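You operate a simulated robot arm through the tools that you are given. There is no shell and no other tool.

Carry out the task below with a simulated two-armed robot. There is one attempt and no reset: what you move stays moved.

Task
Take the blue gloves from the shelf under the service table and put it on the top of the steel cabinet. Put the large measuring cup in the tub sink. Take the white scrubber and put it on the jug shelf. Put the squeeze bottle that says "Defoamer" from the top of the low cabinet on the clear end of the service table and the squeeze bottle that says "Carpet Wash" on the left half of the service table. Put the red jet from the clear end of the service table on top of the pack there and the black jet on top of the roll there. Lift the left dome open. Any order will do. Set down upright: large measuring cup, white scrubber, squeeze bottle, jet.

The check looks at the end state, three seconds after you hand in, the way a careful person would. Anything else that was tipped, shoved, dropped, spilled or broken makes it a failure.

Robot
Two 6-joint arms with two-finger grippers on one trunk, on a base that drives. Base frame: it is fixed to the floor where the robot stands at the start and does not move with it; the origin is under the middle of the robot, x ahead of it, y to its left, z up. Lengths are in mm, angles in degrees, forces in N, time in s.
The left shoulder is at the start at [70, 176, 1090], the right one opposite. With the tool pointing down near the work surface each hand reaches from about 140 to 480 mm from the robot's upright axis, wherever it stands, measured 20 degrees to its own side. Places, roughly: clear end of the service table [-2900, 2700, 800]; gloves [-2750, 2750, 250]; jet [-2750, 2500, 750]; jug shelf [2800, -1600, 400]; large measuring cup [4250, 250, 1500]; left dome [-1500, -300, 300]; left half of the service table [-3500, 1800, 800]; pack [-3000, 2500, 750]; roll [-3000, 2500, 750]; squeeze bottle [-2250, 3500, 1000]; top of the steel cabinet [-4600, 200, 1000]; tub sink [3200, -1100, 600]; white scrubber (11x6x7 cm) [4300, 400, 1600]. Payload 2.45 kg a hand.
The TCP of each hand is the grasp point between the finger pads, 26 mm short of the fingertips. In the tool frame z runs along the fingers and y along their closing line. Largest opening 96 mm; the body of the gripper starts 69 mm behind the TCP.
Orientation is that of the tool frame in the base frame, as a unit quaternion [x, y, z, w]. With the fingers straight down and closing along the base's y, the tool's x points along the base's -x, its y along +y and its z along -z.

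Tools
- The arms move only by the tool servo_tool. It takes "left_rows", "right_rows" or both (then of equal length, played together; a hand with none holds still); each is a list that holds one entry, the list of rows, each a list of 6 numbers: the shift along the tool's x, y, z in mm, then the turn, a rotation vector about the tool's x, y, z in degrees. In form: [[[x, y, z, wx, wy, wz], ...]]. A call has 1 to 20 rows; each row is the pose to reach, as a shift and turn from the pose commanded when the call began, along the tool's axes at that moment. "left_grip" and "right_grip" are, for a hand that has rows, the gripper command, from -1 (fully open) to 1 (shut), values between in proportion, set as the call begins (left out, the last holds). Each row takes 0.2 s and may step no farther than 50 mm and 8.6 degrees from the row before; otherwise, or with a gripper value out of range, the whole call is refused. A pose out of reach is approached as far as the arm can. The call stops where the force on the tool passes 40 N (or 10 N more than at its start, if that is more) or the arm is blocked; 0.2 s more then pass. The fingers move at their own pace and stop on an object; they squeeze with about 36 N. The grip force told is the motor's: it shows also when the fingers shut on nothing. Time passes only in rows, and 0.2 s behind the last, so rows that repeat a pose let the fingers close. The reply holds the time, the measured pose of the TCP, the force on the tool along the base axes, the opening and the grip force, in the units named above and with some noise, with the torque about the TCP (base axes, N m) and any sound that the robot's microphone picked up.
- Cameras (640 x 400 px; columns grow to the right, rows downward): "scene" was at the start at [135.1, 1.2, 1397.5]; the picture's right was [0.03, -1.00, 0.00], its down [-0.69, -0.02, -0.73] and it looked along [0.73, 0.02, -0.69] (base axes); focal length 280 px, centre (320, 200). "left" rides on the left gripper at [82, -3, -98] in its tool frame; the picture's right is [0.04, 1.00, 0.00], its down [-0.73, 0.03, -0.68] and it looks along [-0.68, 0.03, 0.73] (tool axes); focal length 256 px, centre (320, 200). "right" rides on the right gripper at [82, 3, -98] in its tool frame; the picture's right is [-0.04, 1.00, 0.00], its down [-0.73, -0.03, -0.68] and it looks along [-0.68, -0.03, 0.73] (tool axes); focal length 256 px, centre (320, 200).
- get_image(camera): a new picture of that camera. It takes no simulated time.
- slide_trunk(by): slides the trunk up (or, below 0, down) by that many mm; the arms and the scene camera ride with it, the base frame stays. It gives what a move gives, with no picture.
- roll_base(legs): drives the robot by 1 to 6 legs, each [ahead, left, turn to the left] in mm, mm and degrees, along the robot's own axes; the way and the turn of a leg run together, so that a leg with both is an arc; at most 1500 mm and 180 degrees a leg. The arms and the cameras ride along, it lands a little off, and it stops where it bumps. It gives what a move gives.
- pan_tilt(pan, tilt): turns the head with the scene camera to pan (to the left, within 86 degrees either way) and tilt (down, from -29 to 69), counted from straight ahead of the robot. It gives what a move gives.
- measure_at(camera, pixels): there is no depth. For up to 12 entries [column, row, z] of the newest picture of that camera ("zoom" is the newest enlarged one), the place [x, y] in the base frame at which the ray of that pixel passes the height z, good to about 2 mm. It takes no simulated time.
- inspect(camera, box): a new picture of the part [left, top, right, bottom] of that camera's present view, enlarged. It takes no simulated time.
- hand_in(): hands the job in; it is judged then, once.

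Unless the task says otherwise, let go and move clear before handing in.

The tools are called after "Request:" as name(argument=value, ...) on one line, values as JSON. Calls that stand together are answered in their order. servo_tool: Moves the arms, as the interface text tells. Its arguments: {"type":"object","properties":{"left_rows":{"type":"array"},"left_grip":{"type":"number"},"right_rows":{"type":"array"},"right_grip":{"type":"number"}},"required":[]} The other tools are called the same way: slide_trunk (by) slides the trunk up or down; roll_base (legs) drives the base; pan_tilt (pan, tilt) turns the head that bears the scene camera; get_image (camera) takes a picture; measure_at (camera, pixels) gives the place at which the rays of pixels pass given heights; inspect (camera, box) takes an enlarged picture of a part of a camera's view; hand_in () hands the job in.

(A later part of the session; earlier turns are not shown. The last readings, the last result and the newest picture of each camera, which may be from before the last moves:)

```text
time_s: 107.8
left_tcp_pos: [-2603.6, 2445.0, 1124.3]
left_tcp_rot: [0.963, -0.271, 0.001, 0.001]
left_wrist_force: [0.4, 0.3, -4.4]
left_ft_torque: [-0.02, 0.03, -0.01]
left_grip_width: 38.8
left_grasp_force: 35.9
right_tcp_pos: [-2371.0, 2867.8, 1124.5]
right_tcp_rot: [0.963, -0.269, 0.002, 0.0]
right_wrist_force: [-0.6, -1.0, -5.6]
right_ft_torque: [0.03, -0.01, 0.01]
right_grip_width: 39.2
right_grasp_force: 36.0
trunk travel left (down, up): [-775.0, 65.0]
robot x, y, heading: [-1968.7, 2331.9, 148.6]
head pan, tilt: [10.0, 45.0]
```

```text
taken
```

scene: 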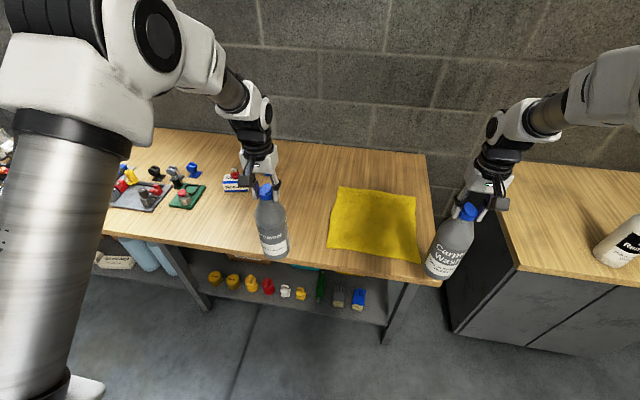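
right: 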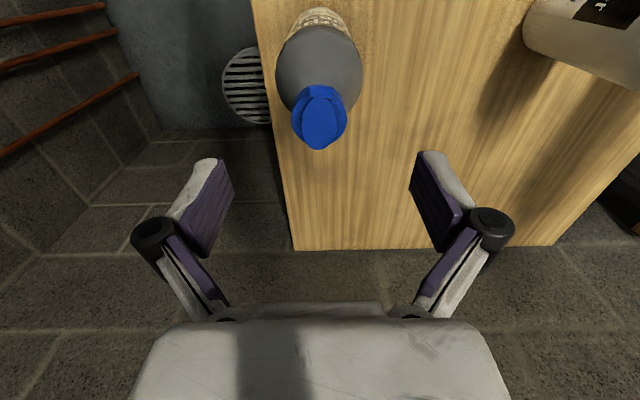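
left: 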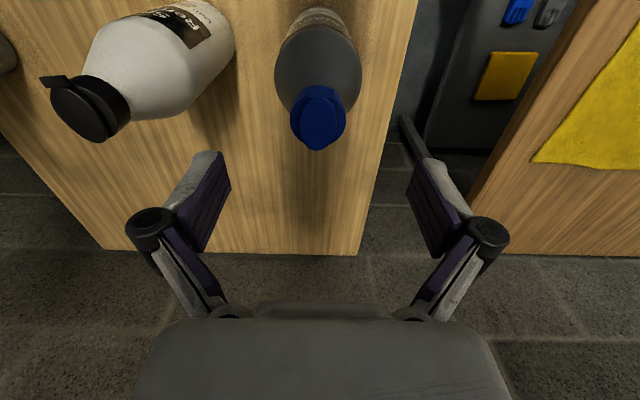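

Request:
roll_base(legs=[[200, 0, 0]])

Request:
servo_tool(left_rows=[[[-40, -5, 0, 0, 0, 0], [-80, -9, 0, 0, 0, 0], [-104, -9, 0, 0, 0, 0], [-104, -9, 0, 0, 0, 0]]])

Request:
pan_tilt(pan=15, tilt=48)

Request:
get_image(camera="scene")

Request:
get_image(camera="left")

```text
time_s: 109.3
left_tcp_pos: [-2772.8, 2548.6, 1125.3]
left_tcp_rot: [0.963, -0.27, 0.0, 0.001]
left_wrist_force: [-0.2, 0.6, -5.9]
left_ft_torque: [0.0, 0.02, -0.01]
left_grip_width: 38.9
left_grasp_force: 36.1
right_tcp_pos: [-2539.0, 2969.7, 1126.2]
right_tcp_rot: [0.963, -0.269, 0.002, 0.001]
right_wrist_force: [-0.1, 0.7, -5.6]
right_ft_torque: [0.0, -0.02, 0.0]
right_grip_width: 38.8
right_grasp_force: 36.0
trunk travel left (down, up): [-775.0, 65.0]
robot x, y, heading: [-2135.6, 2434.5, 148.6]
head pan, tilt: [10.0, 45.0]
```

```text
time_s: 110.3
left_tcp_pos: [-2858.8, 2611.0, 1126.0]
left_tcp_rot: [0.963, -0.271, 0.0, 0.001]
left_wrist_force: [0.1, -0.3, -5.2]
left_ft_torque: [0.02, 0.0, 0.01]
left_grip_width: 39.1
left_grasp_force: 36.7
right_tcp_pos: [-2541.6, 2971.2, 1123.8]
right_tcp_rot: [0.963, -0.27, 0.002, 0.001]
right_wrist_force: [-0.2, -0.6, -5.3]
right_ft_torque: [0.0, -0.02, 0.0]
right_grip_width: 38.9
right_grasp_force: 36.0
trunk travel left (down, up): [-775.0, 65.0]
robot x, y, heading: [-2134.3, 2433.3, 148.6]
head pan, tilt: [10.0, 45.0]
```

```text
time_s: 111.0
left_tcp_pos: [-2857.9, 2613.4, 1125.4]
left_tcp_rot: [0.962, -0.271, 0.001, 0.001]
left_wrist_force: [0.4, -0.2, -4.3]
left_ft_torque: [0.05, 0.02, -0.04]
left_grip_width: 38.7
left_grasp_force: 35.9
right_tcp_pos: [-2541.5, 2972.1, 1124.5]
right_tcp_rot: [0.963, -0.269, 0.003, 0.001]
right_wrist_force: [0.3, 0.4, -5.4]
right_ft_torque: [-0.01, 0.02, -0.01]
right_grip_width: 39.0
right_grasp_force: 36.4
trunk travel left (down, up): [-775.0, 65.0]
robot x, y, heading: [-2138.7, 2434.5, 148.6]
head pan, tilt: [15.0, 48.0]
```

```text
taken
```

scene: 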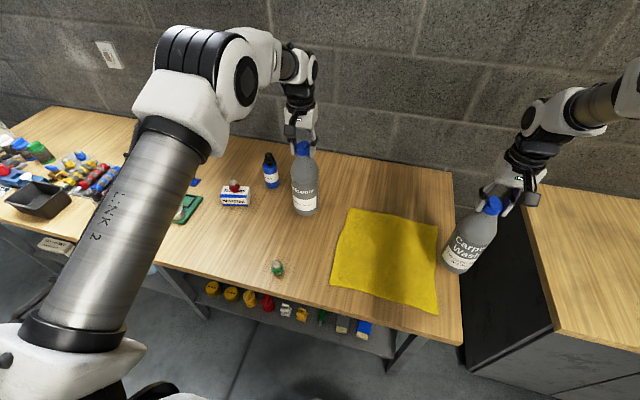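

```text
taken
```

left: 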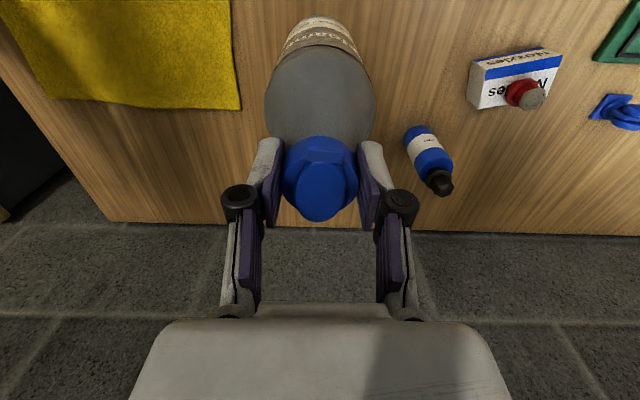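

Left hand is at n=3800, t=741, over a free spot between cloth and roll. I check the clearance and lower the Defoamer.

Request:
measure_at(camera="left", pixels=[[238, 100, 780], [233, 20, 780], [440, 185, 930]])

Request:
servo_tool(left_rows=[[[0, 0, 40, 0, 0, 0], [0, 0, 75, 0, 0, 0], [0, 0, 85, 0, 0, 0], [0, 0, 85, 0, 0, 0]]])

Request:
inspect(camera="scene", box=[230, 110, 380, 250])

```text
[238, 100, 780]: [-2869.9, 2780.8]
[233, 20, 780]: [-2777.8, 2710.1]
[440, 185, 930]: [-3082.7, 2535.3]
```

```text
time_s: 112.0
left_tcp_pos: [-2858.1, 2612.3, 1037.7]
left_tcp_rot: [0.963, -0.27, 0.001, 0.002]
left_wrist_force: [-0.8, 0.1, -5.3]
left_ft_torque: [0.01, -0.02, 0.0]
left_grip_width: 38.7
left_grasp_force: 35.7
right_tcp_pos: [-2541.2, 2972.2, 1122.6]
right_tcp_rot: [0.963, -0.269, 0.003, 0.0]
right_wrist_force: [0.9, -0.1, -5.6]
right_ft_torque: [0.01, -0.04, 0.03]
right_grip_width: 39.1
right_grasp_force: 36.3
trunk travel left (down, up): [-775.0, 65.0]
robot x, y, heading: [-2135.5, 2432.2, 148.4]
head pan, tilt: [15.0, 48.0]
```

```text
2.86 times, centred on (305, 180) of scene
```

zoom: 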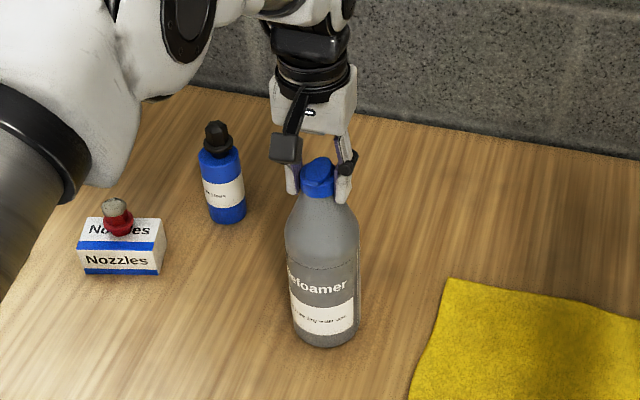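

Request:
servo_tool(left_rows=[[[0, 0, 6, 0, 0, 0], [0, 0, 12, 0, 0, 0], [0, 0, 12, 0, 0, 0]]])

Request:
servo_tool(left_rows=[[[0, 0, 2, 0, 0, 0], [0, 0, 4, 0, 0, 0], [0, 0, 4, 0, 0, 0]]])

```text
time_s: 112.8
left_tcp_pos: [-2857.2, 2611.2, 1029.2]
left_tcp_rot: [0.963, -0.271, -0.003, 0.002]
left_wrist_force: [-3.8, 0.6, 28.9]
left_ft_torque: [0.09, 0.3, 0.06]
left_grip_width: 39.2
left_grasp_force: 36.1
right_tcp_pos: [-2537.3, 2970.8, 1124.7]
right_tcp_rot: [0.963, -0.27, 0.001, 0.001]
right_wrist_force: [0.2, 0.3, -5.1]
right_ft_torque: [0.03, 0.03, 0.02]
right_grip_width: 39.0
right_grasp_force: 35.8
trunk travel left (down, up): [-775.0, 65.0]
robot x, y, heading: [-2137.9, 2433.6, 148.7]
head pan, tilt: [15.0, 48.0]
```

```text
time_s: 113.4
left_tcp_pos: [-2857.8, 2612.5, 1029.7]
left_tcp_rot: [0.963, -0.27, -0.004, 0.0]
left_wrist_force: [7.5, -3.6, 23.3]
left_ft_torque: [-0.43, -0.89, 0.02]
left_grip_width: 39.1
left_grasp_force: 36.3
right_tcp_pos: [-2538.6, 2971.0, 1124.6]
right_tcp_rot: [0.963, -0.269, 0.002, 0.001]
right_wrist_force: [-0.1, 0.2, -4.6]
right_ft_torque: [0.03, 0.01, -0.01]
right_grip_width: 38.9
right_grasp_force: 36.2
trunk travel left (down, up): [-775.0, 65.0]
robot x, y, heading: [-2135.1, 2433.8, 148.6]
head pan, tilt: [15.0, 48.0]
stopped in row 3 (left hand): the force on the tool passed its limit at 41 N (the readings are from after the stop); the commanded pose is now the measured one
```

The Defoamer stands on the table (contact at TCP z≈1030). I release and lift the hand off.

Request:
servo_tool(left_rows=[[[0, 0, -0.5, 0, 0, 0], [0, 0, -0.5, 0, 0, 0], [0, 0, -0.5, 0, 0, 0]]], left_grip=-0.5)

Request:
servo_tool(left_rows=[[[0, 0, -40, 0, 0, 0], [0, 0, -85, 0, 0, 0], [0, 0, -130, 0, 0, 0], [0, 0, -150, 0, 0, 0]]], left_grip=-0.8)

Request:
get_image(camera="scene")

Request:
get_image(camera="left")

```text
time_s: 114.2
left_tcp_pos: [-2859.2, 2612.7, 1024.6]
left_tcp_rot: [0.963, -0.27, -0.001, 0.001]
left_wrist_force: [0.3, -0.1, 0.3]
left_ft_torque: [-0.01, 0.01, 0.03]
left_grip_width: 72.0
left_grasp_force: 0.0
right_tcp_pos: [-2541.4, 2972.1, 1123.9]
right_tcp_rot: [0.963, -0.27, 0.003, 0.001]
right_wrist_force: [-1.0, 0.9, -5.0]
right_ft_torque: [0.0, 0.02, -0.03]
right_grip_width: 38.9
right_grasp_force: 36.2
trunk travel left (down, up): [-775.0, 65.0]
robot x, y, heading: [-2137.8, 2429.4, 148.3]
head pan, tilt: [15.0, 48.0]
```

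```text
time_s: 115.2
left_tcp_pos: [-2856.0, 2611.8, 1175.6]
left_tcp_rot: [0.963, -0.271, -0.002, 0.0]
left_wrist_force: [-0.2, 0.6, 1.0]
left_ft_torque: [-0.02, 0.04, -0.01]
left_grip_width: 86.3
left_grasp_force: 0.1
right_tcp_pos: [-2540.2, 2971.3, 1122.9]
right_tcp_rot: [0.963, -0.27, 0.001, 0.0]
right_wrist_force: [0.2, 0.2, -5.6]
right_ft_torque: [-0.01, -0.02, -0.02]
right_grip_width: 39.1
right_grasp_force: 36.2
trunk travel left (down, up): [-775.0, 65.0]
robot x, y, heading: [-2138.6, 2434.8, 148.4]
head pan, tilt: [15.0, 48.0]
```

```text
taken
```

scene: 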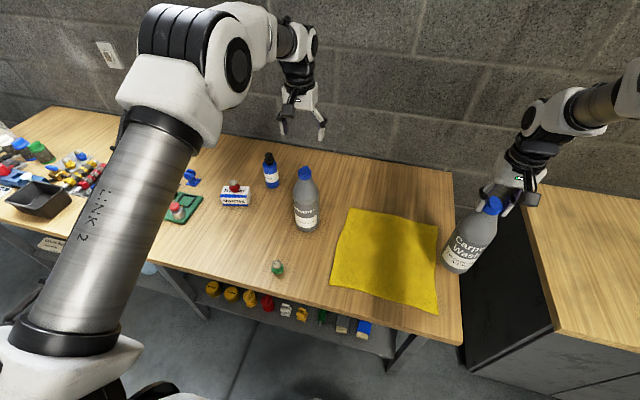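

```text
taken
```

left: 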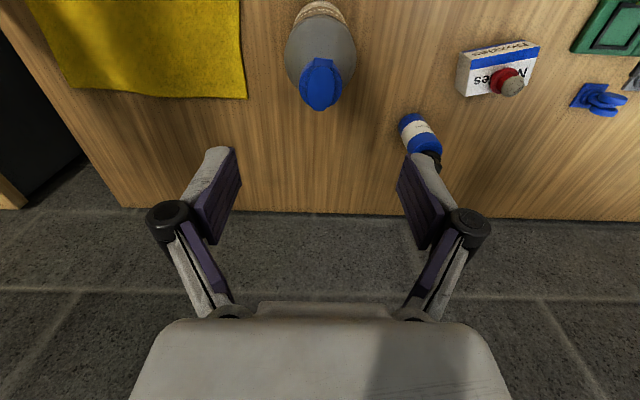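

Defoamer stands upright at (305,200). Now I retract the left arm, back off and strafe left with the Carpet Wash in the right hand.

Request:
servo_tool(left_rows=[[[40, 0, 0, 0, 0, 0], [80, 0, 0, 0, 0, 0], [120, 0, 0, 0, 0, 0], [120, 0, 0, 0, 0, 0]]])

Request:
roll_base(legs=[[-200, 0, 0], [0, 1180, 0]])

Request:
pan_tilt(pan=0, tilt=42)

Request:
get_image(camera="scene")

```text
time_s: 116.2
left_tcp_pos: [-2753.6, 2550.2, 1176.6]
left_tcp_rot: [0.963, -0.27, -0.001, 0.001]
left_wrist_force: [-0.6, 0.7, -0.5]
left_ft_torque: [-0.01, 0.0, 0.03]
left_grip_width: 86.4
left_grasp_force: 0.1
right_tcp_pos: [-2542.2, 2971.5, 1123.9]
right_tcp_rot: [0.963, -0.27, 0.003, 0.0]
right_wrist_force: [-0.1, 0.4, -5.6]
right_ft_torque: [0.05, 0.0, 0.02]
right_grip_width: 39.0
right_grasp_force: 36.0
trunk travel left (down, up): [-775.0, 65.0]
robot x, y, heading: [-2137.0, 2434.2, 148.2]
head pan, tilt: [15.0, 48.0]
```

```text
time_s: 123.4
left_tcp_pos: [-3192.2, 1436.9, 1177.5]
left_tcp_rot: [0.963, -0.27, -0.002, 0.001]
left_wrist_force: [0.7, 0.1, -0.3]
left_ft_torque: [0.02, -0.02, 0.02]
left_grip_width: 86.4
left_grasp_force: 0.1
right_tcp_pos: [-2980.9, 1859.9, 1124.6]
right_tcp_rot: [0.963, -0.268, 0.002, 0.001]
right_wrist_force: [-0.3, 0.8, -4.7]
right_ft_torque: [0.02, 0.01, 0.0]
right_grip_width: 39.2
right_grasp_force: 36.0
trunk travel left (down, up): [-775.0, 65.0]
robot x, y, heading: [-2574.9, 1322.2, 148.9]
head pan, tilt: [15.0, 48.0]
```

```text
time_s: 124.2
left_tcp_pos: [-3193.4, 1436.7, 1176.7]
left_tcp_rot: [0.963, -0.27, -0.001, 0.0]
left_wrist_force: [-0.1, -0.9, 0.3]
left_ft_torque: [0.01, -0.04, -0.02]
left_grip_width: 86.3
left_grasp_force: 0.0
right_tcp_pos: [-2981.4, 1858.7, 1123.9]
right_tcp_rot: [0.963, -0.268, 0.003, 0.001]
right_wrist_force: [-0.2, -0.3, -5.7]
right_ft_torque: [0.02, -0.02, 0.0]
right_grip_width: 39.0
right_grasp_force: 35.9
trunk travel left (down, up): [-775.0, 65.0]
robot x, y, heading: [-2577.3, 1327.1, 148.6]
head pan, tilt: [0.0, 42.0]
```

```text
taken
```

scene: 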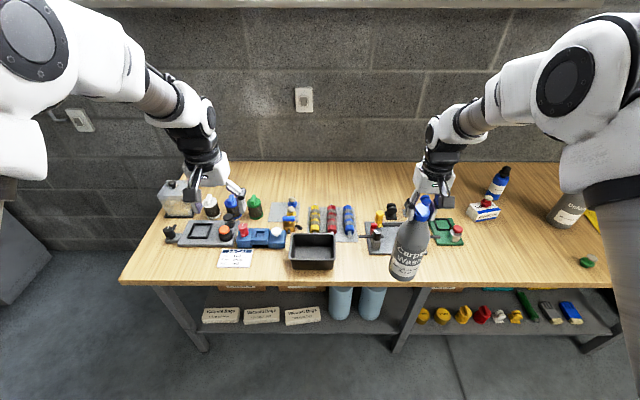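

I look for a free spot on the left half; the front-left area around (190,265) seems free.

Request:
inspect(camera="scene", box=[110, 170, 390, 320])

Request:
measure_at(camera="scene", pixels=[[122, 281, 780], [180, 245, 780], [232, 248, 780], [219, 268, 780], [250, 267, 780], [290, 270, 780], [190, 265, 780], [240, 283, 780]])

```text
2.29 times, centred on (250, 245) of scene
```

zoom: 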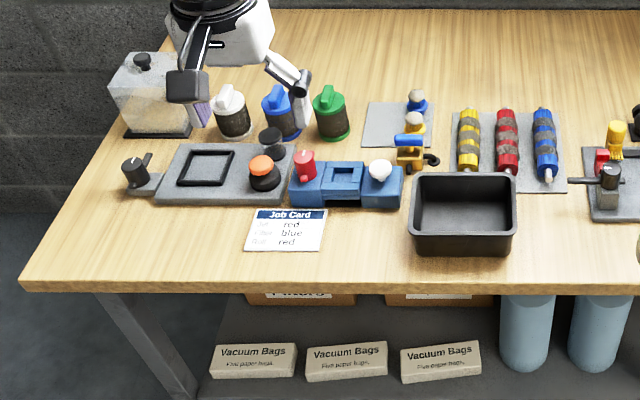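

```text
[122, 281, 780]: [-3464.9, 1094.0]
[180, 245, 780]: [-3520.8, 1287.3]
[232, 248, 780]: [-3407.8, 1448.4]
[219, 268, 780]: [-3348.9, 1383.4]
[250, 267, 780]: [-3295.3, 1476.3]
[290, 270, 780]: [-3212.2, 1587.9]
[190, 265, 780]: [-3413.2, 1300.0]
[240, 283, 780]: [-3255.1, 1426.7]
```

Spot chosen: t≈−690, n≈3605 (clear of the job card and plate). I strafe left 724 mm and ahead 92 mm.

Request:
roll_base(legs=[[0, 724, 0]])

Request:
pan_tilt(pan=-20, tilt=48)

Request:
get_image(camera="scene")

```text
time_s: 128.1
left_tcp_pos: [-3563.6, 811.5, 1176.3]
left_tcp_rot: [0.965, -0.263, -0.003, 0.002]
left_wrist_force: [-0.3, 0.5, -0.5]
left_ft_torque: [0.0, 0.03, 0.01]
left_grip_width: 86.3
left_grasp_force: 0.1
right_tcp_pos: [-3358.2, 1236.8, 1125.0]
right_tcp_rot: [0.965, -0.262, 0.003, 0.002]
right_wrist_force: [0.0, 0.3, -5.2]
right_ft_torque: [-0.01, -0.02, 0.0]
right_grip_width: 39.0
right_grasp_force: 36.1
trunk travel left (down, up): [-775.0, 65.0]
robot x, y, heading: [-2948.0, 706.6, 149.7]
head pan, tilt: [0.0, 42.0]
```

```text
time_s: 128.9
left_tcp_pos: [-3565.0, 809.9, 1176.5]
left_tcp_rot: [0.965, -0.263, -0.002, 0.0]
left_wrist_force: [-0.5, -0.4, -0.2]
left_ft_torque: [0.0, 0.02, 0.04]
left_grip_width: 86.5
left_grasp_force: 0.1
right_tcp_pos: [-3357.4, 1237.8, 1124.1]
right_tcp_rot: [0.965, -0.261, 0.002, 0.001]
right_wrist_force: [-0.1, 0.4, -5.2]
right_ft_torque: [0.01, -0.01, -0.03]
right_grip_width: 38.6
right_grasp_force: 36.0
trunk travel left (down, up): [-775.0, 65.0]
robot x, y, heading: [-2945.3, 712.7, 150.0]
head pan, tilt: [-20.0, 48.0]
```

```text
taken
```

scene: 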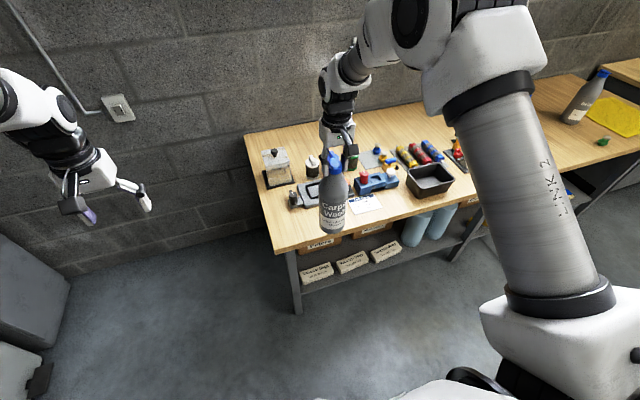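

Request:
roll_base(legs=[[94, 0, 0]])

Request:
inspect(camera="scene", box=[230, 110, 430, 270])

```text
time_s: 130.1
left_tcp_pos: [-3644.5, 856.7, 1178.3]
left_tcp_rot: [0.965, -0.262, -0.002, 0.0]
left_wrist_force: [0.8, -0.6, 0.2]
left_ft_torque: [-0.01, 0.02, 0.0]
left_grip_width: 86.2
left_grasp_force: 0.1
right_tcp_pos: [-3438.4, 1284.5, 1125.1]
right_tcp_rot: [0.965, -0.262, 0.001, 0.0]
right_wrist_force: [1.0, -1.0, -4.5]
right_ft_torque: [0.02, -0.01, 0.01]
right_grip_width: 39.2
right_grasp_force: 36.1
trunk travel left (down, up): [-775.0, 65.0]
robot x, y, heading: [-3027.8, 753.8, 149.5]
head pan, tilt: [-20.0, 48.0]
```

```text
2.50 times, centred on (330, 190) of scene
```

zoom: 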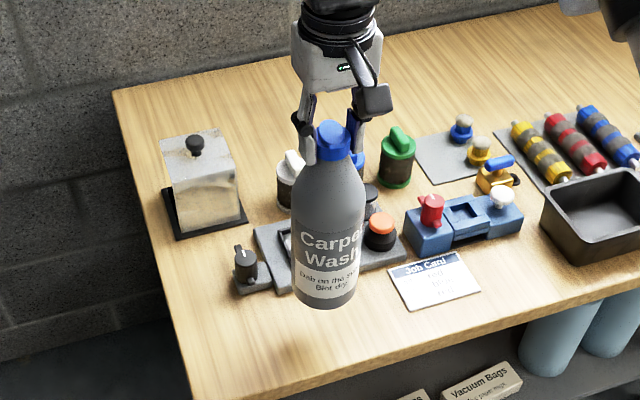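

Over the free spot. I lower the Carpet Wash: first 85 mm, then the last mm carefully (contact expected at TCP z≈1030).

Request:
servo_tool(right_rows=[[[0, 0, 40, 0, 0, 0], [0, 0, 75, 0, 0, 0], [0, 0, 88, 0, 0, 0], [0, 0, 88, 0, 0, 0]]])

Request:
inspect(camera="scene", box=[230, 110, 430, 270])

```text
time_s: 131.1
left_tcp_pos: [-3645.3, 859.5, 1178.1]
left_tcp_rot: [0.965, -0.263, -0.002, 0.001]
left_wrist_force: [-0.7, 0.4, -0.2]
left_ft_torque: [0.0, 0.06, 0.01]
left_grip_width: 86.2
left_grasp_force: 0.0
right_tcp_pos: [-3439.8, 1286.5, 1035.6]
right_tcp_rot: [0.965, -0.261, 0.002, 0.0]
right_wrist_force: [-0.2, 0.8, -5.2]
right_ft_torque: [0.02, 0.0, -0.04]
right_grip_width: 39.0
right_grasp_force: 35.8
trunk travel left (down, up): [-775.0, 65.0]
robot x, y, heading: [-3025.7, 754.6, 149.8]
head pan, tilt: [-20.0, 48.0]
```

```text
2.50 times, centred on (330, 190) of scene
```

zoom: 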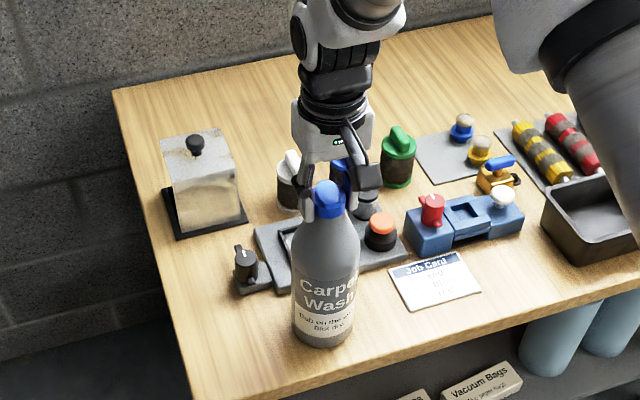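

Request:
servo_tool(right_rows=[[[0, 0, 2, 0, 0, 0], [0, 0, 4, 0, 0, 0], [0, 0, 4, 0, 0, 0]]])

```text
time_s: 131.9
left_tcp_pos: [-3642.7, 857.4, 1180.0]
left_tcp_rot: [0.965, -0.263, -0.002, 0.0]
left_wrist_force: [-0.1, -0.5, -0.1]
left_ft_torque: [0.01, 0.02, 0.02]
left_grip_width: 86.2
left_grasp_force: 0.0
right_tcp_pos: [-3440.8, 1284.3, 1035.7]
right_tcp_rot: [0.965, -0.262, -0.002, -0.001]
right_wrist_force: [0.9, 3.9, 23.7]
right_ft_torque: [0.01, -0.44, 0.13]
right_grip_width: 39.0
right_grasp_force: 36.1
trunk travel left (down, up): [-775.0, 65.0]
robot x, y, heading: [-3030.2, 752.8, 149.7]
head pan, tilt: [-20.0, 48.0]
```

Contact came ~5 mm earlier than with the other bottle; I check the right camera to be sure nothing is under the bottle.

Request:
get_image(camera="right")

Request:
inspect(camera="right", box=[180, 0, 480, 180])

Request:
inspect(camera="scene", box=[290, 180, 370, 260])

```text
taken
```

right: 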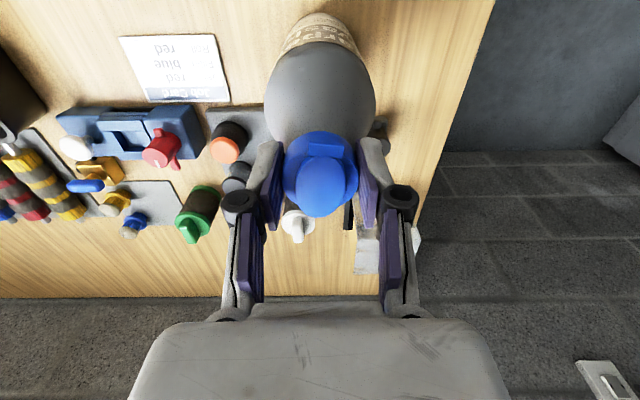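

```text
2.13 times, centred on (330, 90) of right
```

zoom: 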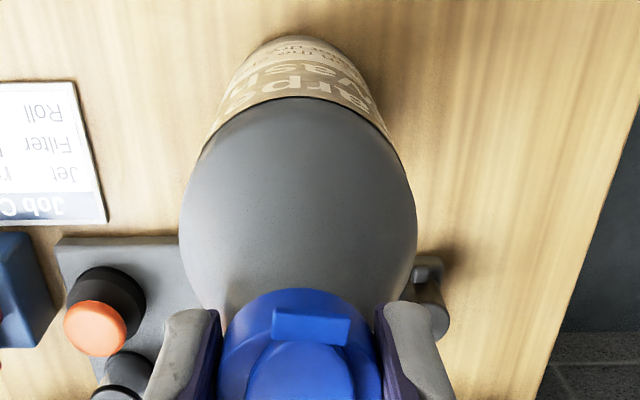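

```text
5.00 times, centred on (330, 220) of scene
```

zoom: 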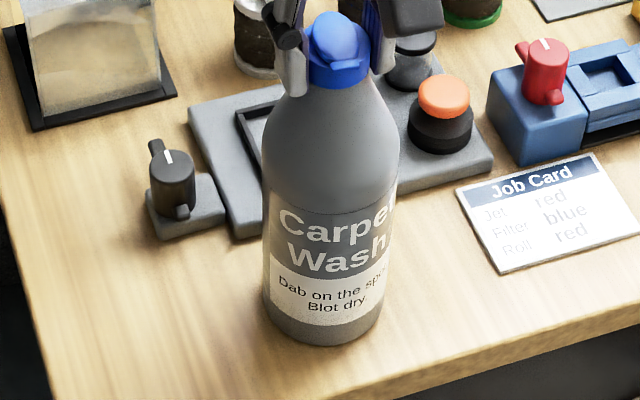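

Nothing is under or near the bottle; it stands on the table. I release and lift.

Request:
servo_tool(right_rows=[[[0, 0, -2, 0, 0, 0], [0, 0, -2, 0, 0, 0]]])

Request:
servo_tool(right_rows=[[[0, 0, 0, 0, 0, 0], [0, 0, 0, 0, 0, 0], [0, 0, 0, 0, 0, 0]]], right_grip=-0.5)

Request:
servo_tool(right_rows=[[[0, 0, -40, 0, 0, 0], [0, 0, -85, 0, 0, 0], [0, 0, -130, 0, 0, 0], [0, 0, -150, 0, 0, 0]]], right_grip=-0.6)

Request:
inspect(camera="scene", box=[230, 110, 430, 270])

Request:
get_image(camera="right")

```text
time_s: 132.5
left_tcp_pos: [-3644.5, 857.8, 1177.7]
left_tcp_rot: [0.965, -0.263, -0.003, 0.001]
left_wrist_force: [1.0, -0.1, 0.3]
left_ft_torque: [0.0, 0.01, 0.0]
left_grip_width: 86.3
left_grasp_force: 0.0
right_tcp_pos: [-3439.5, 1284.0, 1035.8]
right_tcp_rot: [0.965, -0.262, 0.001, 0.0]
right_wrist_force: [-1.3, 5.3, 17.4]
right_ft_torque: [0.57, 0.59, -0.05]
right_grip_width: 38.9
right_grasp_force: 35.9
trunk travel left (down, up): [-775.0, 65.0]
robot x, y, heading: [-3026.1, 756.1, 149.6]
head pan, tilt: [-20.0, 48.0]
```

```text
time_s: 133.3
left_tcp_pos: [-3645.0, 858.2, 1177.1]
left_tcp_rot: [0.965, -0.263, -0.002, 0.0]
left_wrist_force: [0.3, 0.3, 0.2]
left_ft_torque: [0.05, -0.03, -0.01]
left_grip_width: 86.7
left_grasp_force: 0.1
right_tcp_pos: [-3439.9, 1284.9, 1034.5]
right_tcp_rot: [0.965, -0.261, 0.004, 0.0]
right_wrist_force: [-0.1, 0.1, 0.3]
right_ft_torque: [0.0, -0.02, 0.0]
right_grip_width: 71.8
right_grasp_force: 0.1
trunk travel left (down, up): [-775.0, 65.0]
robot x, y, heading: [-3030.9, 756.6, 149.2]
head pan, tilt: [-20.0, 48.0]
```

```text
time_s: 134.3
left_tcp_pos: [-3645.8, 857.6, 1176.9]
left_tcp_rot: [0.965, -0.263, -0.002, 0.0]
left_wrist_force: [-0.3, 0.3, -0.2]
left_ft_torque: [0.01, 0.02, -0.03]
left_grip_width: 86.6
left_grasp_force: 0.1
right_tcp_pos: [-3439.4, 1285.8, 1185.2]
right_tcp_rot: [0.966, -0.26, 0.003, 0.001]
right_wrist_force: [-0.2, -0.4, 0.7]
right_ft_torque: [0.01, -0.01, -0.01]
right_grip_width: 76.5
right_grasp_force: 0.1
trunk travel left (down, up): [-775.0, 65.0]
robot x, y, heading: [-3033.3, 756.2, 149.2]
head pan, tilt: [-20.0, 48.0]
```

```text
2.50 times, centred on (330, 190) of scene
```

zoom: 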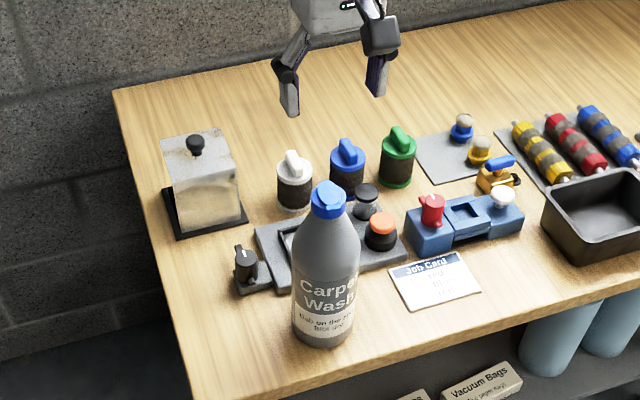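

```text
taken
```

right: 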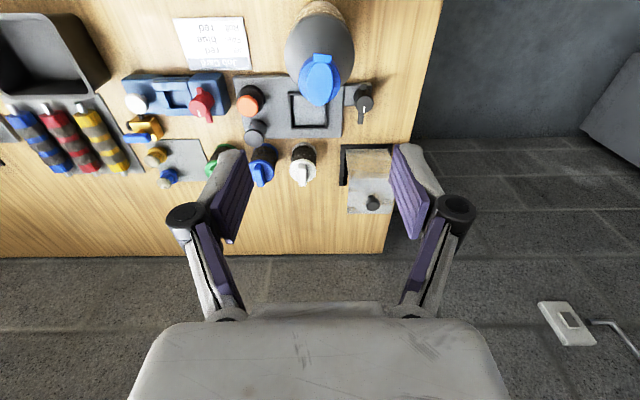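

Carpet Wash stands upright on the left half. Next the gloves: back off and strafe right to the glove position (t≈1034).

Request:
roll_base(legs=[[-110, 0, 0], [0, -1000, -0.8], [0, -760, 0]])

Request:
pan_tilt(pan=-15, tilt=55)

Request:
get_image(camera="scene")

```text
time_s: 144.0
left_tcp_pos: [-2637.7, 2324.3, 1177.4]
left_tcp_rot: [0.962, -0.273, -0.002, 0.0]
left_wrist_force: [0.4, 0.2, -0.3]
left_ft_torque: [0.03, -0.02, -0.02]
left_grip_width: 86.5
left_grasp_force: 0.1
right_tcp_pos: [-2423.2, 2745.1, 1184.2]
right_tcp_rot: [0.962, -0.271, 0.003, 0.001]
right_wrist_force: [-0.4, 0.0, 0.2]
right_ft_torque: [-0.01, 0.0, -0.02]
right_grip_width: 76.9
right_grasp_force: 0.0
trunk travel left (down, up): [-775.0, 65.0]
robot x, y, heading: [-2018.1, 2206.7, 148.4]
head pan, tilt: [-20.0, 48.0]
```

```text
time_s: 144.6
left_tcp_pos: [-2638.0, 2324.8, 1176.6]
left_tcp_rot: [0.962, -0.273, -0.002, 0.0]
left_wrist_force: [0.4, -0.1, 0.3]
left_ft_torque: [0.02, 0.01, -0.01]
left_grip_width: 86.6
left_grasp_force: 0.1
right_tcp_pos: [-2423.5, 2745.3, 1184.7]
right_tcp_rot: [0.962, -0.271, 0.002, 0.001]
right_wrist_force: [0.0, -0.2, 0.4]
right_ft_torque: [-0.01, -0.01, -0.01]
right_grip_width: 77.0
right_grasp_force: 0.1
trunk travel left (down, up): [-775.0, 65.0]
robot x, y, heading: [-2022.2, 2206.3, 148.4]
head pan, tilt: [-15.0, 55.0]
```

```text
taken
```

scene: 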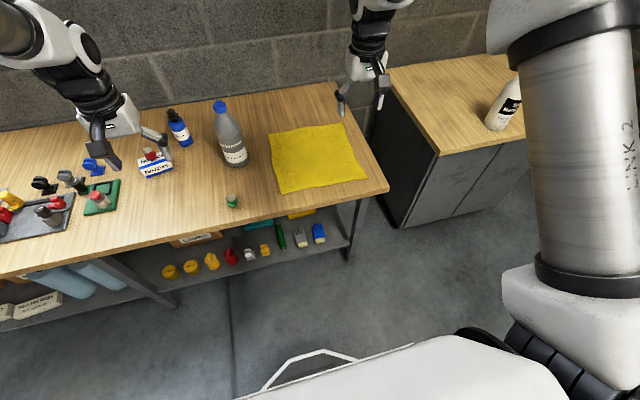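

The right hand would be too close to the table edge to lower the trunk here. I go left and back to open floor, then lower the trunk.

Request:
roll_base(legs=[[0, 630, 0], [-300, 0, 0]])

Request:
slide_trunk(by=-690)

Request:
pan_tilt(pan=0, tilt=25)

Request:
get_image(camera="scene")

```text
time_s: 149.8
left_tcp_pos: [-2702.6, 1638.4, 1176.3]
left_tcp_rot: [0.963, -0.271, -0.001, 0.001]
left_wrist_force: [-0.5, 0.1, 0.4]
left_ft_torque: [0.0, -0.04, -0.02]
left_grip_width: 86.3
left_grasp_force: 0.0
right_tcp_pos: [-2489.4, 2060.1, 1184.3]
right_tcp_rot: [0.963, -0.271, 0.001, 0.0]
right_wrist_force: [-1.4, 0.4, -0.2]
right_ft_torque: [-0.02, -0.03, 0.02]
right_grip_width: 77.0
right_grasp_force: 0.0
trunk travel left (down, up): [-775.0, 65.0]
robot x, y, heading: [-2084.2, 1517.0, 148.5]
head pan, tilt: [-15.0, 55.0]
```

```text
refused: -690 is not a number from -400 to 400
```

```text
time_s: 150.7
left_tcp_pos: [-2700.6, 1636.3, 1177.0]
left_tcp_rot: [0.963, -0.271, -0.002, 0.0]
left_wrist_force: [-0.6, 0.1, 0.9]
left_ft_torque: [0.0, -0.01, -0.01]
left_grip_width: 86.4
left_grasp_force: 0.0
right_tcp_pos: [-2488.3, 2059.3, 1185.4]
right_tcp_rot: [0.963, -0.271, 0.003, 0.001]
right_wrist_force: [-0.7, 0.1, 0.1]
right_ft_torque: [-0.04, 0.04, 0.05]
right_grip_width: 76.8
right_grasp_force: 0.1
trunk travel left (down, up): [-775.0, 65.0]
robot x, y, heading: [-2084.0, 1518.9, 148.4]
head pan, tilt: [0.0, 25.0]
```

```text
taken
```

scene: 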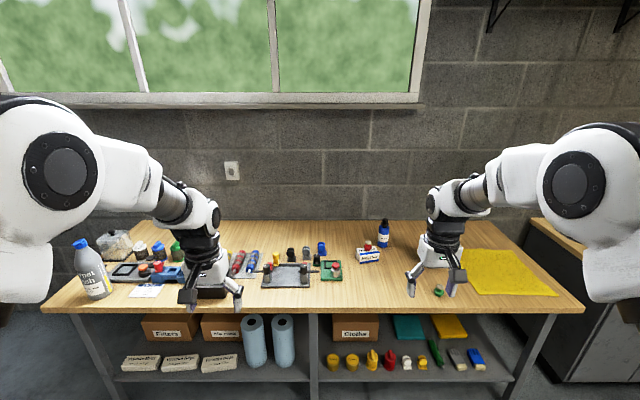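

Request:
slide_trunk(by=-400)

Request:
slide_trunk(by=-270)

Request:
get_image(camera="scene")

Request:
get_image(camera="right")

```text
time_s: 154.6
left_tcp_pos: [-2701.2, 1636.4, 777.7]
left_tcp_rot: [0.962, -0.271, -0.002, 0.0]
left_wrist_force: [-0.1, 0.4, 0.4]
left_ft_torque: [-0.01, -0.01, -0.02]
left_grip_width: 86.3
left_grasp_force: 0.0
right_tcp_pos: [-2487.8, 2059.4, 784.0]
right_tcp_rot: [0.963, -0.271, 0.002, 0.0]
right_wrist_force: [0.2, -0.4, -0.5]
right_ft_torque: [0.05, -0.01, -0.01]
right_grip_width: 76.8
right_grasp_force: 0.0
trunk travel left (down, up): [-375.0, 465.0]
robot x, y, heading: [-2083.9, 1522.4, 148.6]
head pan, tilt: [0.0, 25.0]
```

```text
time_s: 157.3
left_tcp_pos: [-2702.0, 1636.8, 507.8]
left_tcp_rot: [0.962, -0.272, -0.002, -0.001]
left_wrist_force: [0.7, 0.7, 0.4]
left_ft_torque: [0.01, 0.02, -0.01]
left_grip_width: 86.5
left_grasp_force: 0.1
right_tcp_pos: [-2488.0, 2059.2, 515.6]
right_tcp_rot: [0.963, -0.27, 0.003, 0.001]
right_wrist_force: [-0.3, 0.0, 0.4]
right_ft_torque: [-0.04, -0.03, -0.03]
right_grip_width: 77.0
right_grasp_force: 0.0
trunk travel left (down, up): [-105.0, 735.0]
robot x, y, heading: [-2088.1, 1521.4, 148.5]
head pan, tilt: [0.0, 25.0]
```

```text
taken
```

scene: 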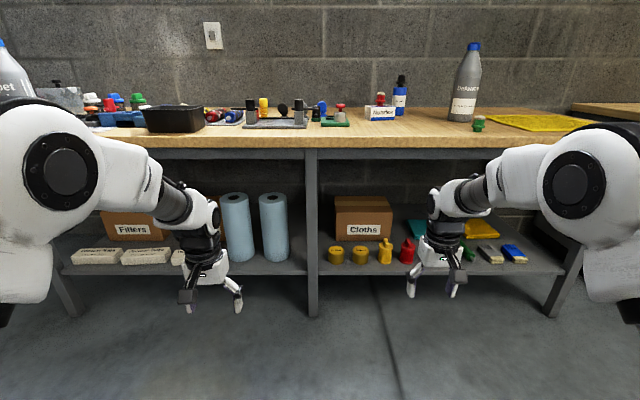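

```text
taken
```

right: 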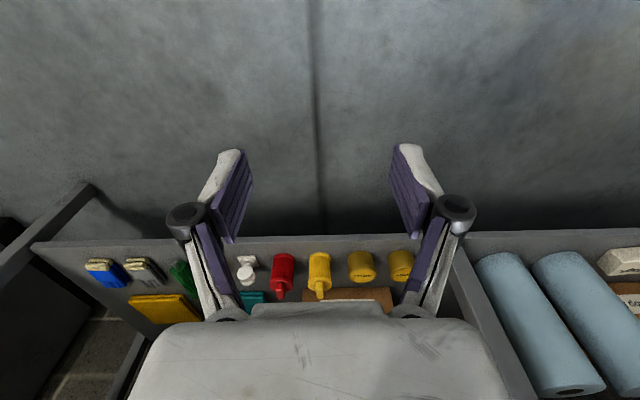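

All table items stand fine. Now I locate the blue gloves at (515,253) and the shelf edge.

Request:
inspect(camera="scene", box=[440, 210, 560, 290])

Request:
inspect(camera="right", box=[60, 220, 200, 310])

Request:
measure_at(camera="scene", pixels=[[515, 260, 220], [515, 260, 240], [515, 260, 200], [515, 246, 250], [540, 277, 210], [540, 277, 230], [450, 274, 210], [450, 274, 230]])

Request:
measure_at(camera="right", pixels=[[102, 270, 220], [102, 270, 240], [102, 270, 200], [110, 242, 210], [110, 242, 230], [300, 237, 210], [300, 237, 230]])

```text
5.00 times, centred on (500, 250) of scene
```

zoom: 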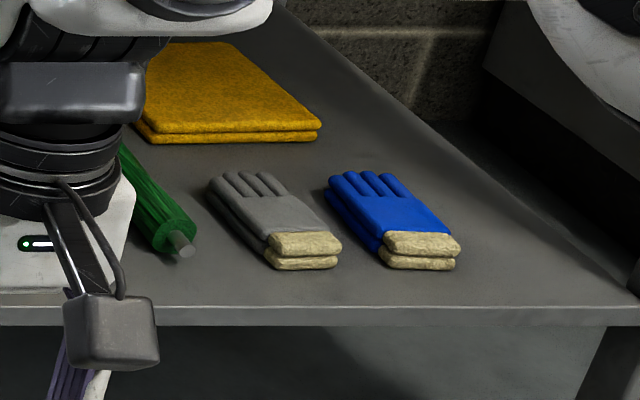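

```text
4.44 times, centred on (130, 265) of right
```

zoom: 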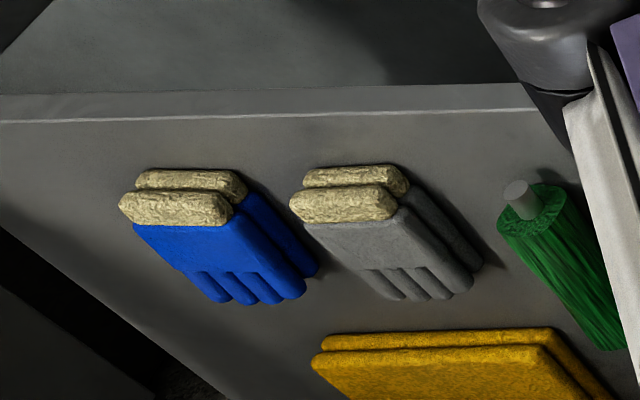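

```text
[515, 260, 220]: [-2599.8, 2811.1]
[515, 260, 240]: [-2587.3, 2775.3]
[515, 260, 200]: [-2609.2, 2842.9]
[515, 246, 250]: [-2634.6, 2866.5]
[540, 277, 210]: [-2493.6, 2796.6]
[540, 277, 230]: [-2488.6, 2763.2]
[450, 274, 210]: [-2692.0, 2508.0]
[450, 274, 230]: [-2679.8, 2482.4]
```

```text
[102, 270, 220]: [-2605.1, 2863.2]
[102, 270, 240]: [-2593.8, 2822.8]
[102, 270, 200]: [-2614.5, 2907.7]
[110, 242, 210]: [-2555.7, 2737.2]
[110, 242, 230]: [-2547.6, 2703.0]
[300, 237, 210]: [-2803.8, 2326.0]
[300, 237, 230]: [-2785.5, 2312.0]
```

Request:
measure_at(camera="scene", pixels=[[519.6, 263.6, 200], [519.6, 263.6, 220], [519.6, 263.6, 240], [519.6, 263.6, 260], [572, 272.5, 200], [572, 272.5, 220], [572, 272.5, 240], [572, 272.5, 260]])

Request:
measure_at(camera="right", pixels=[[100.7, 258.7, 200], [100.7, 258.7, 220], [100.7, 258.7, 240], [100.7, 258.7, 260], [34, 246, 200], [34, 246, 220], [34, 246, 240], [34, 246, 260]])

```text
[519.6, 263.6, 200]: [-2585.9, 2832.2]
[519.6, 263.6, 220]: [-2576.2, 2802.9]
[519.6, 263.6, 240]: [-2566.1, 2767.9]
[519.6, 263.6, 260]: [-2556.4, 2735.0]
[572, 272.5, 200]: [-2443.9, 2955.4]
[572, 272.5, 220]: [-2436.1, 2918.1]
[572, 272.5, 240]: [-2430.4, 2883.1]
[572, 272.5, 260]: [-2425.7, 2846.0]
```

```text
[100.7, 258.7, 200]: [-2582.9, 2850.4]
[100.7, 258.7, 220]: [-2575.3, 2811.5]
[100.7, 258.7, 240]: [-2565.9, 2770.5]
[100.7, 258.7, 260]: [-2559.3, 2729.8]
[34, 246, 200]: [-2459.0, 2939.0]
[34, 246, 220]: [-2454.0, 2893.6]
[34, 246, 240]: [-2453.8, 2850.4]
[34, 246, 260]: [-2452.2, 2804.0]
```

Both views agree: glove front at (-2563,2758), shelf z≈245. I lower the trunk 80 mm more and tuck the left hand back before approaching.

Request:
slide_trunk(by=-80)

Request:
servo_tool(left_rows=[[[20, 40, 0, 0, 0, 0], [40, 80, 0, 0, 0, 0], [60, 120, 0, 0, 0, 0], [90, 155, 0, 0, 0, 0], [130, 180, 0, 0, 0, 0], [170, 200, 0, 0, 0, 0]]], right_rows=[[[0, 0, 0, 0, -7, 0], [0, 0, 0, 0, -14, 0], [0, 0, 0, 0, -21, 0], [0, 0, 0, 0, -28, 0], [0, 0, 0, 0, -35, 0], [0, 0, 0, 0, -35, 0]]], right_grip=-1)

Request:
get_image(camera="scene")

Request:
get_image(camera="right")

```text
time_s: 158.5
left_tcp_pos: [-2701.1, 1636.6, 427.1]
left_tcp_rot: [0.962, -0.271, -0.003, 0.001]
left_wrist_force: [-0.6, 0.5, 0.4]
left_ft_torque: [-0.03, -0.02, 0.0]
left_grip_width: 86.2
left_grasp_force: 0.1
right_tcp_pos: [-2488.4, 2058.7, 435.8]
right_tcp_rot: [0.963, -0.271, 0.001, 0.0]
right_wrist_force: [-0.1, -0.4, 0.1]
right_ft_torque: [-0.03, 0.0, 0.01]
right_grip_width: 76.7
right_grasp_force: 0.1
trunk travel left (down, up): [-25.0, 815.0]
robot x, y, heading: [-2083.7, 1515.4, 148.7]
head pan, tilt: [0.0, 25.0]
```

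```text
time_s: 159.9
left_tcp_pos: [-2661.8, 1374.7, 428.9]
left_tcp_rot: [0.963, -0.271, -0.002, 0.001]
left_wrist_force: [0.2, -0.3, -0.3]
left_ft_torque: [0.0, 0.0, 0.04]
left_grip_width: 86.1
left_grasp_force: 0.1
right_tcp_pos: [-2486.7, 2059.0, 434.8]
right_tcp_rot: [0.919, -0.258, -0.288, -0.081]
right_wrist_force: [-0.1, 0.5, -0.5]
right_ft_torque: [0.0, 0.03, 0.02]
right_grip_width: 96.0
right_grasp_force: 0.1
trunk travel left (down, up): [-25.0, 815.0]
robot x, y, heading: [-2087.7, 1522.6, 148.5]
head pan, tilt: [0.0, 25.0]
```

```text
taken
```

scene: 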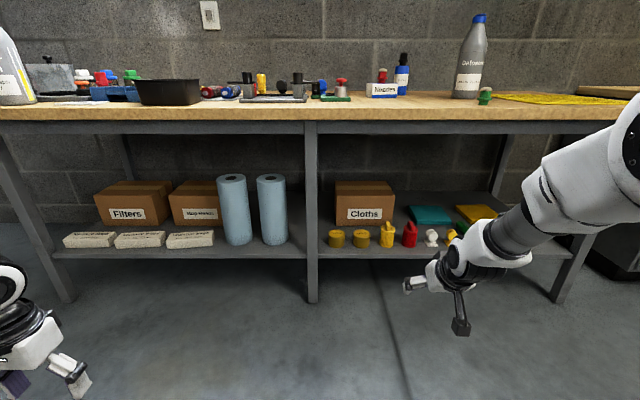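

```text
taken
```

right: 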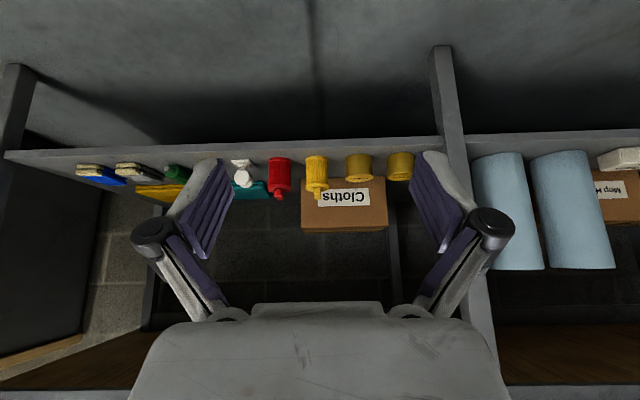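

Left hand is tucked (412 ahead, 426 aside), right hand pitched 35°. I drive ahead 305 mm, then right 565 mm in the aisle.

Request:
roll_base(legs=[[305, 0, 0], [0, -565, 0]])

Request:
pan_tilt(pan=-15, tilt=35)

Request:
get_image(camera="scene")

Request:
get_image(camera="right")

```text
time_s: 164.8
left_tcp_pos: [-2624.9, 2021.1, 426.8]
left_tcp_rot: [0.963, -0.271, -0.002, 0.001]
left_wrist_force: [-0.3, 0.0, -0.3]
left_ft_torque: [-0.01, -0.01, 0.01]
left_grip_width: 86.5
left_grasp_force: 0.1
right_tcp_pos: [-2450.7, 2704.9, 434.6]
right_tcp_rot: [0.919, -0.258, -0.287, -0.081]
right_wrist_force: [-0.2, -0.4, -0.2]
right_ft_torque: [-0.01, 0.01, 0.0]
right_grip_width: 96.0
right_grasp_force: 0.1
trunk travel left (down, up): [-25.0, 815.0]
robot x, y, heading: [-2046.3, 2164.5, 148.6]
head pan, tilt: [0.0, 25.0]
```

```text
time_s: 165.6
left_tcp_pos: [-2622.8, 2020.0, 428.2]
left_tcp_rot: [0.962, -0.272, -0.002, 0.0]
left_wrist_force: [-0.5, 0.1, 0.7]
left_ft_torque: [0.02, -0.01, 0.03]
left_grip_width: 86.4
left_grasp_force: 0.1
right_tcp_pos: [-2450.8, 2703.9, 435.0]
right_tcp_rot: [0.919, -0.258, -0.287, -0.08]
right_wrist_force: [1.0, 0.2, 0.1]
right_ft_torque: [-0.01, -0.02, 0.0]
right_grip_width: 95.8
right_grasp_force: 0.1
trunk travel left (down, up): [-25.0, 815.0]
robot x, y, heading: [-2047.1, 2166.4, 148.3]
head pan, tilt: [-15.0, 35.0]
```

```text
taken
```

scene: 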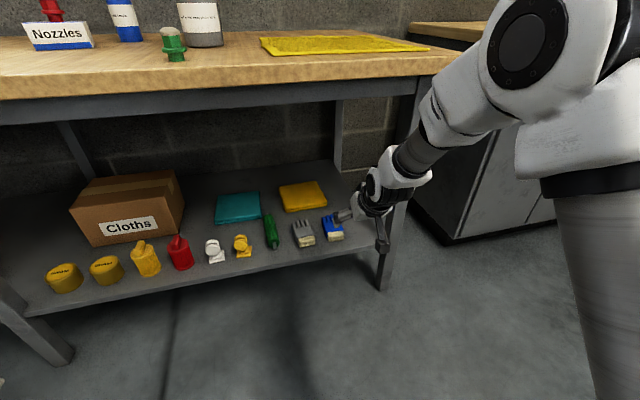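

```text
taken
```

right: 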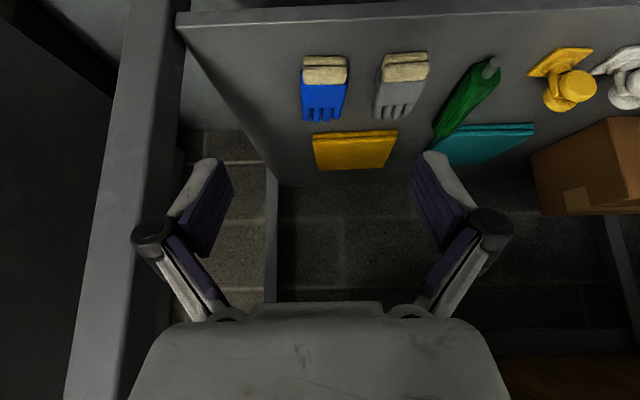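

Request:
inspect(camera="right", box=[270, 10, 450, 140])

Request:
inspect(camera="scene", box=[270, 190, 410, 280])

```text
3.08 times, centred on (360, 75) of right
```

zoom: 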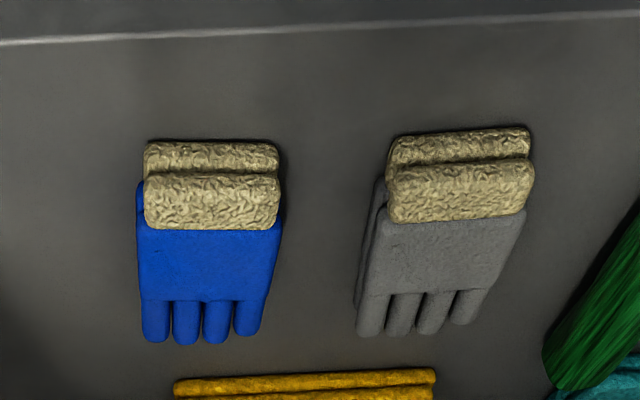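

```text
4.44 times, centred on (340, 235) of scene
```

zoom: 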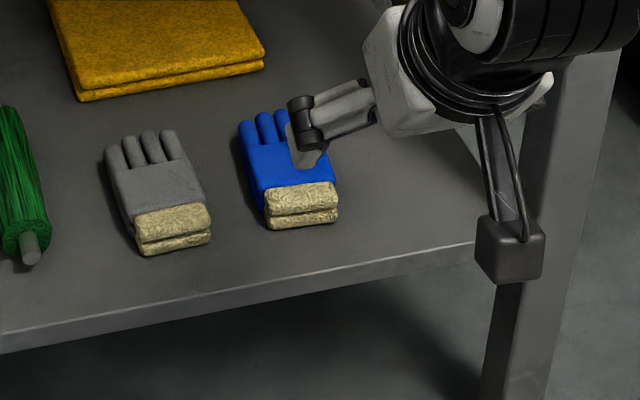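

Request:
measure_at(camera="right", pixels=[[324.6, 55.8, 200], [324.6, 55.8, 220], [324.6, 55.8, 240], [324.6, 55.8, 260], [324.6, 20.5, 220], [324.6, 20.5, 240]])

Request:
measure_at(camera="zoom", pixels=[[302, 229, 200], [302, 229, 220], [302, 229, 240], [302, 229, 260], [302, 270, 220], [302, 270, 240]])

```text
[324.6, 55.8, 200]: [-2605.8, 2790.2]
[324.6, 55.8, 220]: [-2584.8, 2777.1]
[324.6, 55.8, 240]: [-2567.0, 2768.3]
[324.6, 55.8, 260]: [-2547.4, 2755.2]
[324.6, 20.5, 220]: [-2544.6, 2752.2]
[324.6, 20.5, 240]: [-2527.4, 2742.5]
```

```text
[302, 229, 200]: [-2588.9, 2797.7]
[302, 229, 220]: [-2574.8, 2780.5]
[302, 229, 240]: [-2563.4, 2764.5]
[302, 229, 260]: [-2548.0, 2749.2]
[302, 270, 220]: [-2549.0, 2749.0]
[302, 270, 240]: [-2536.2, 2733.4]
```

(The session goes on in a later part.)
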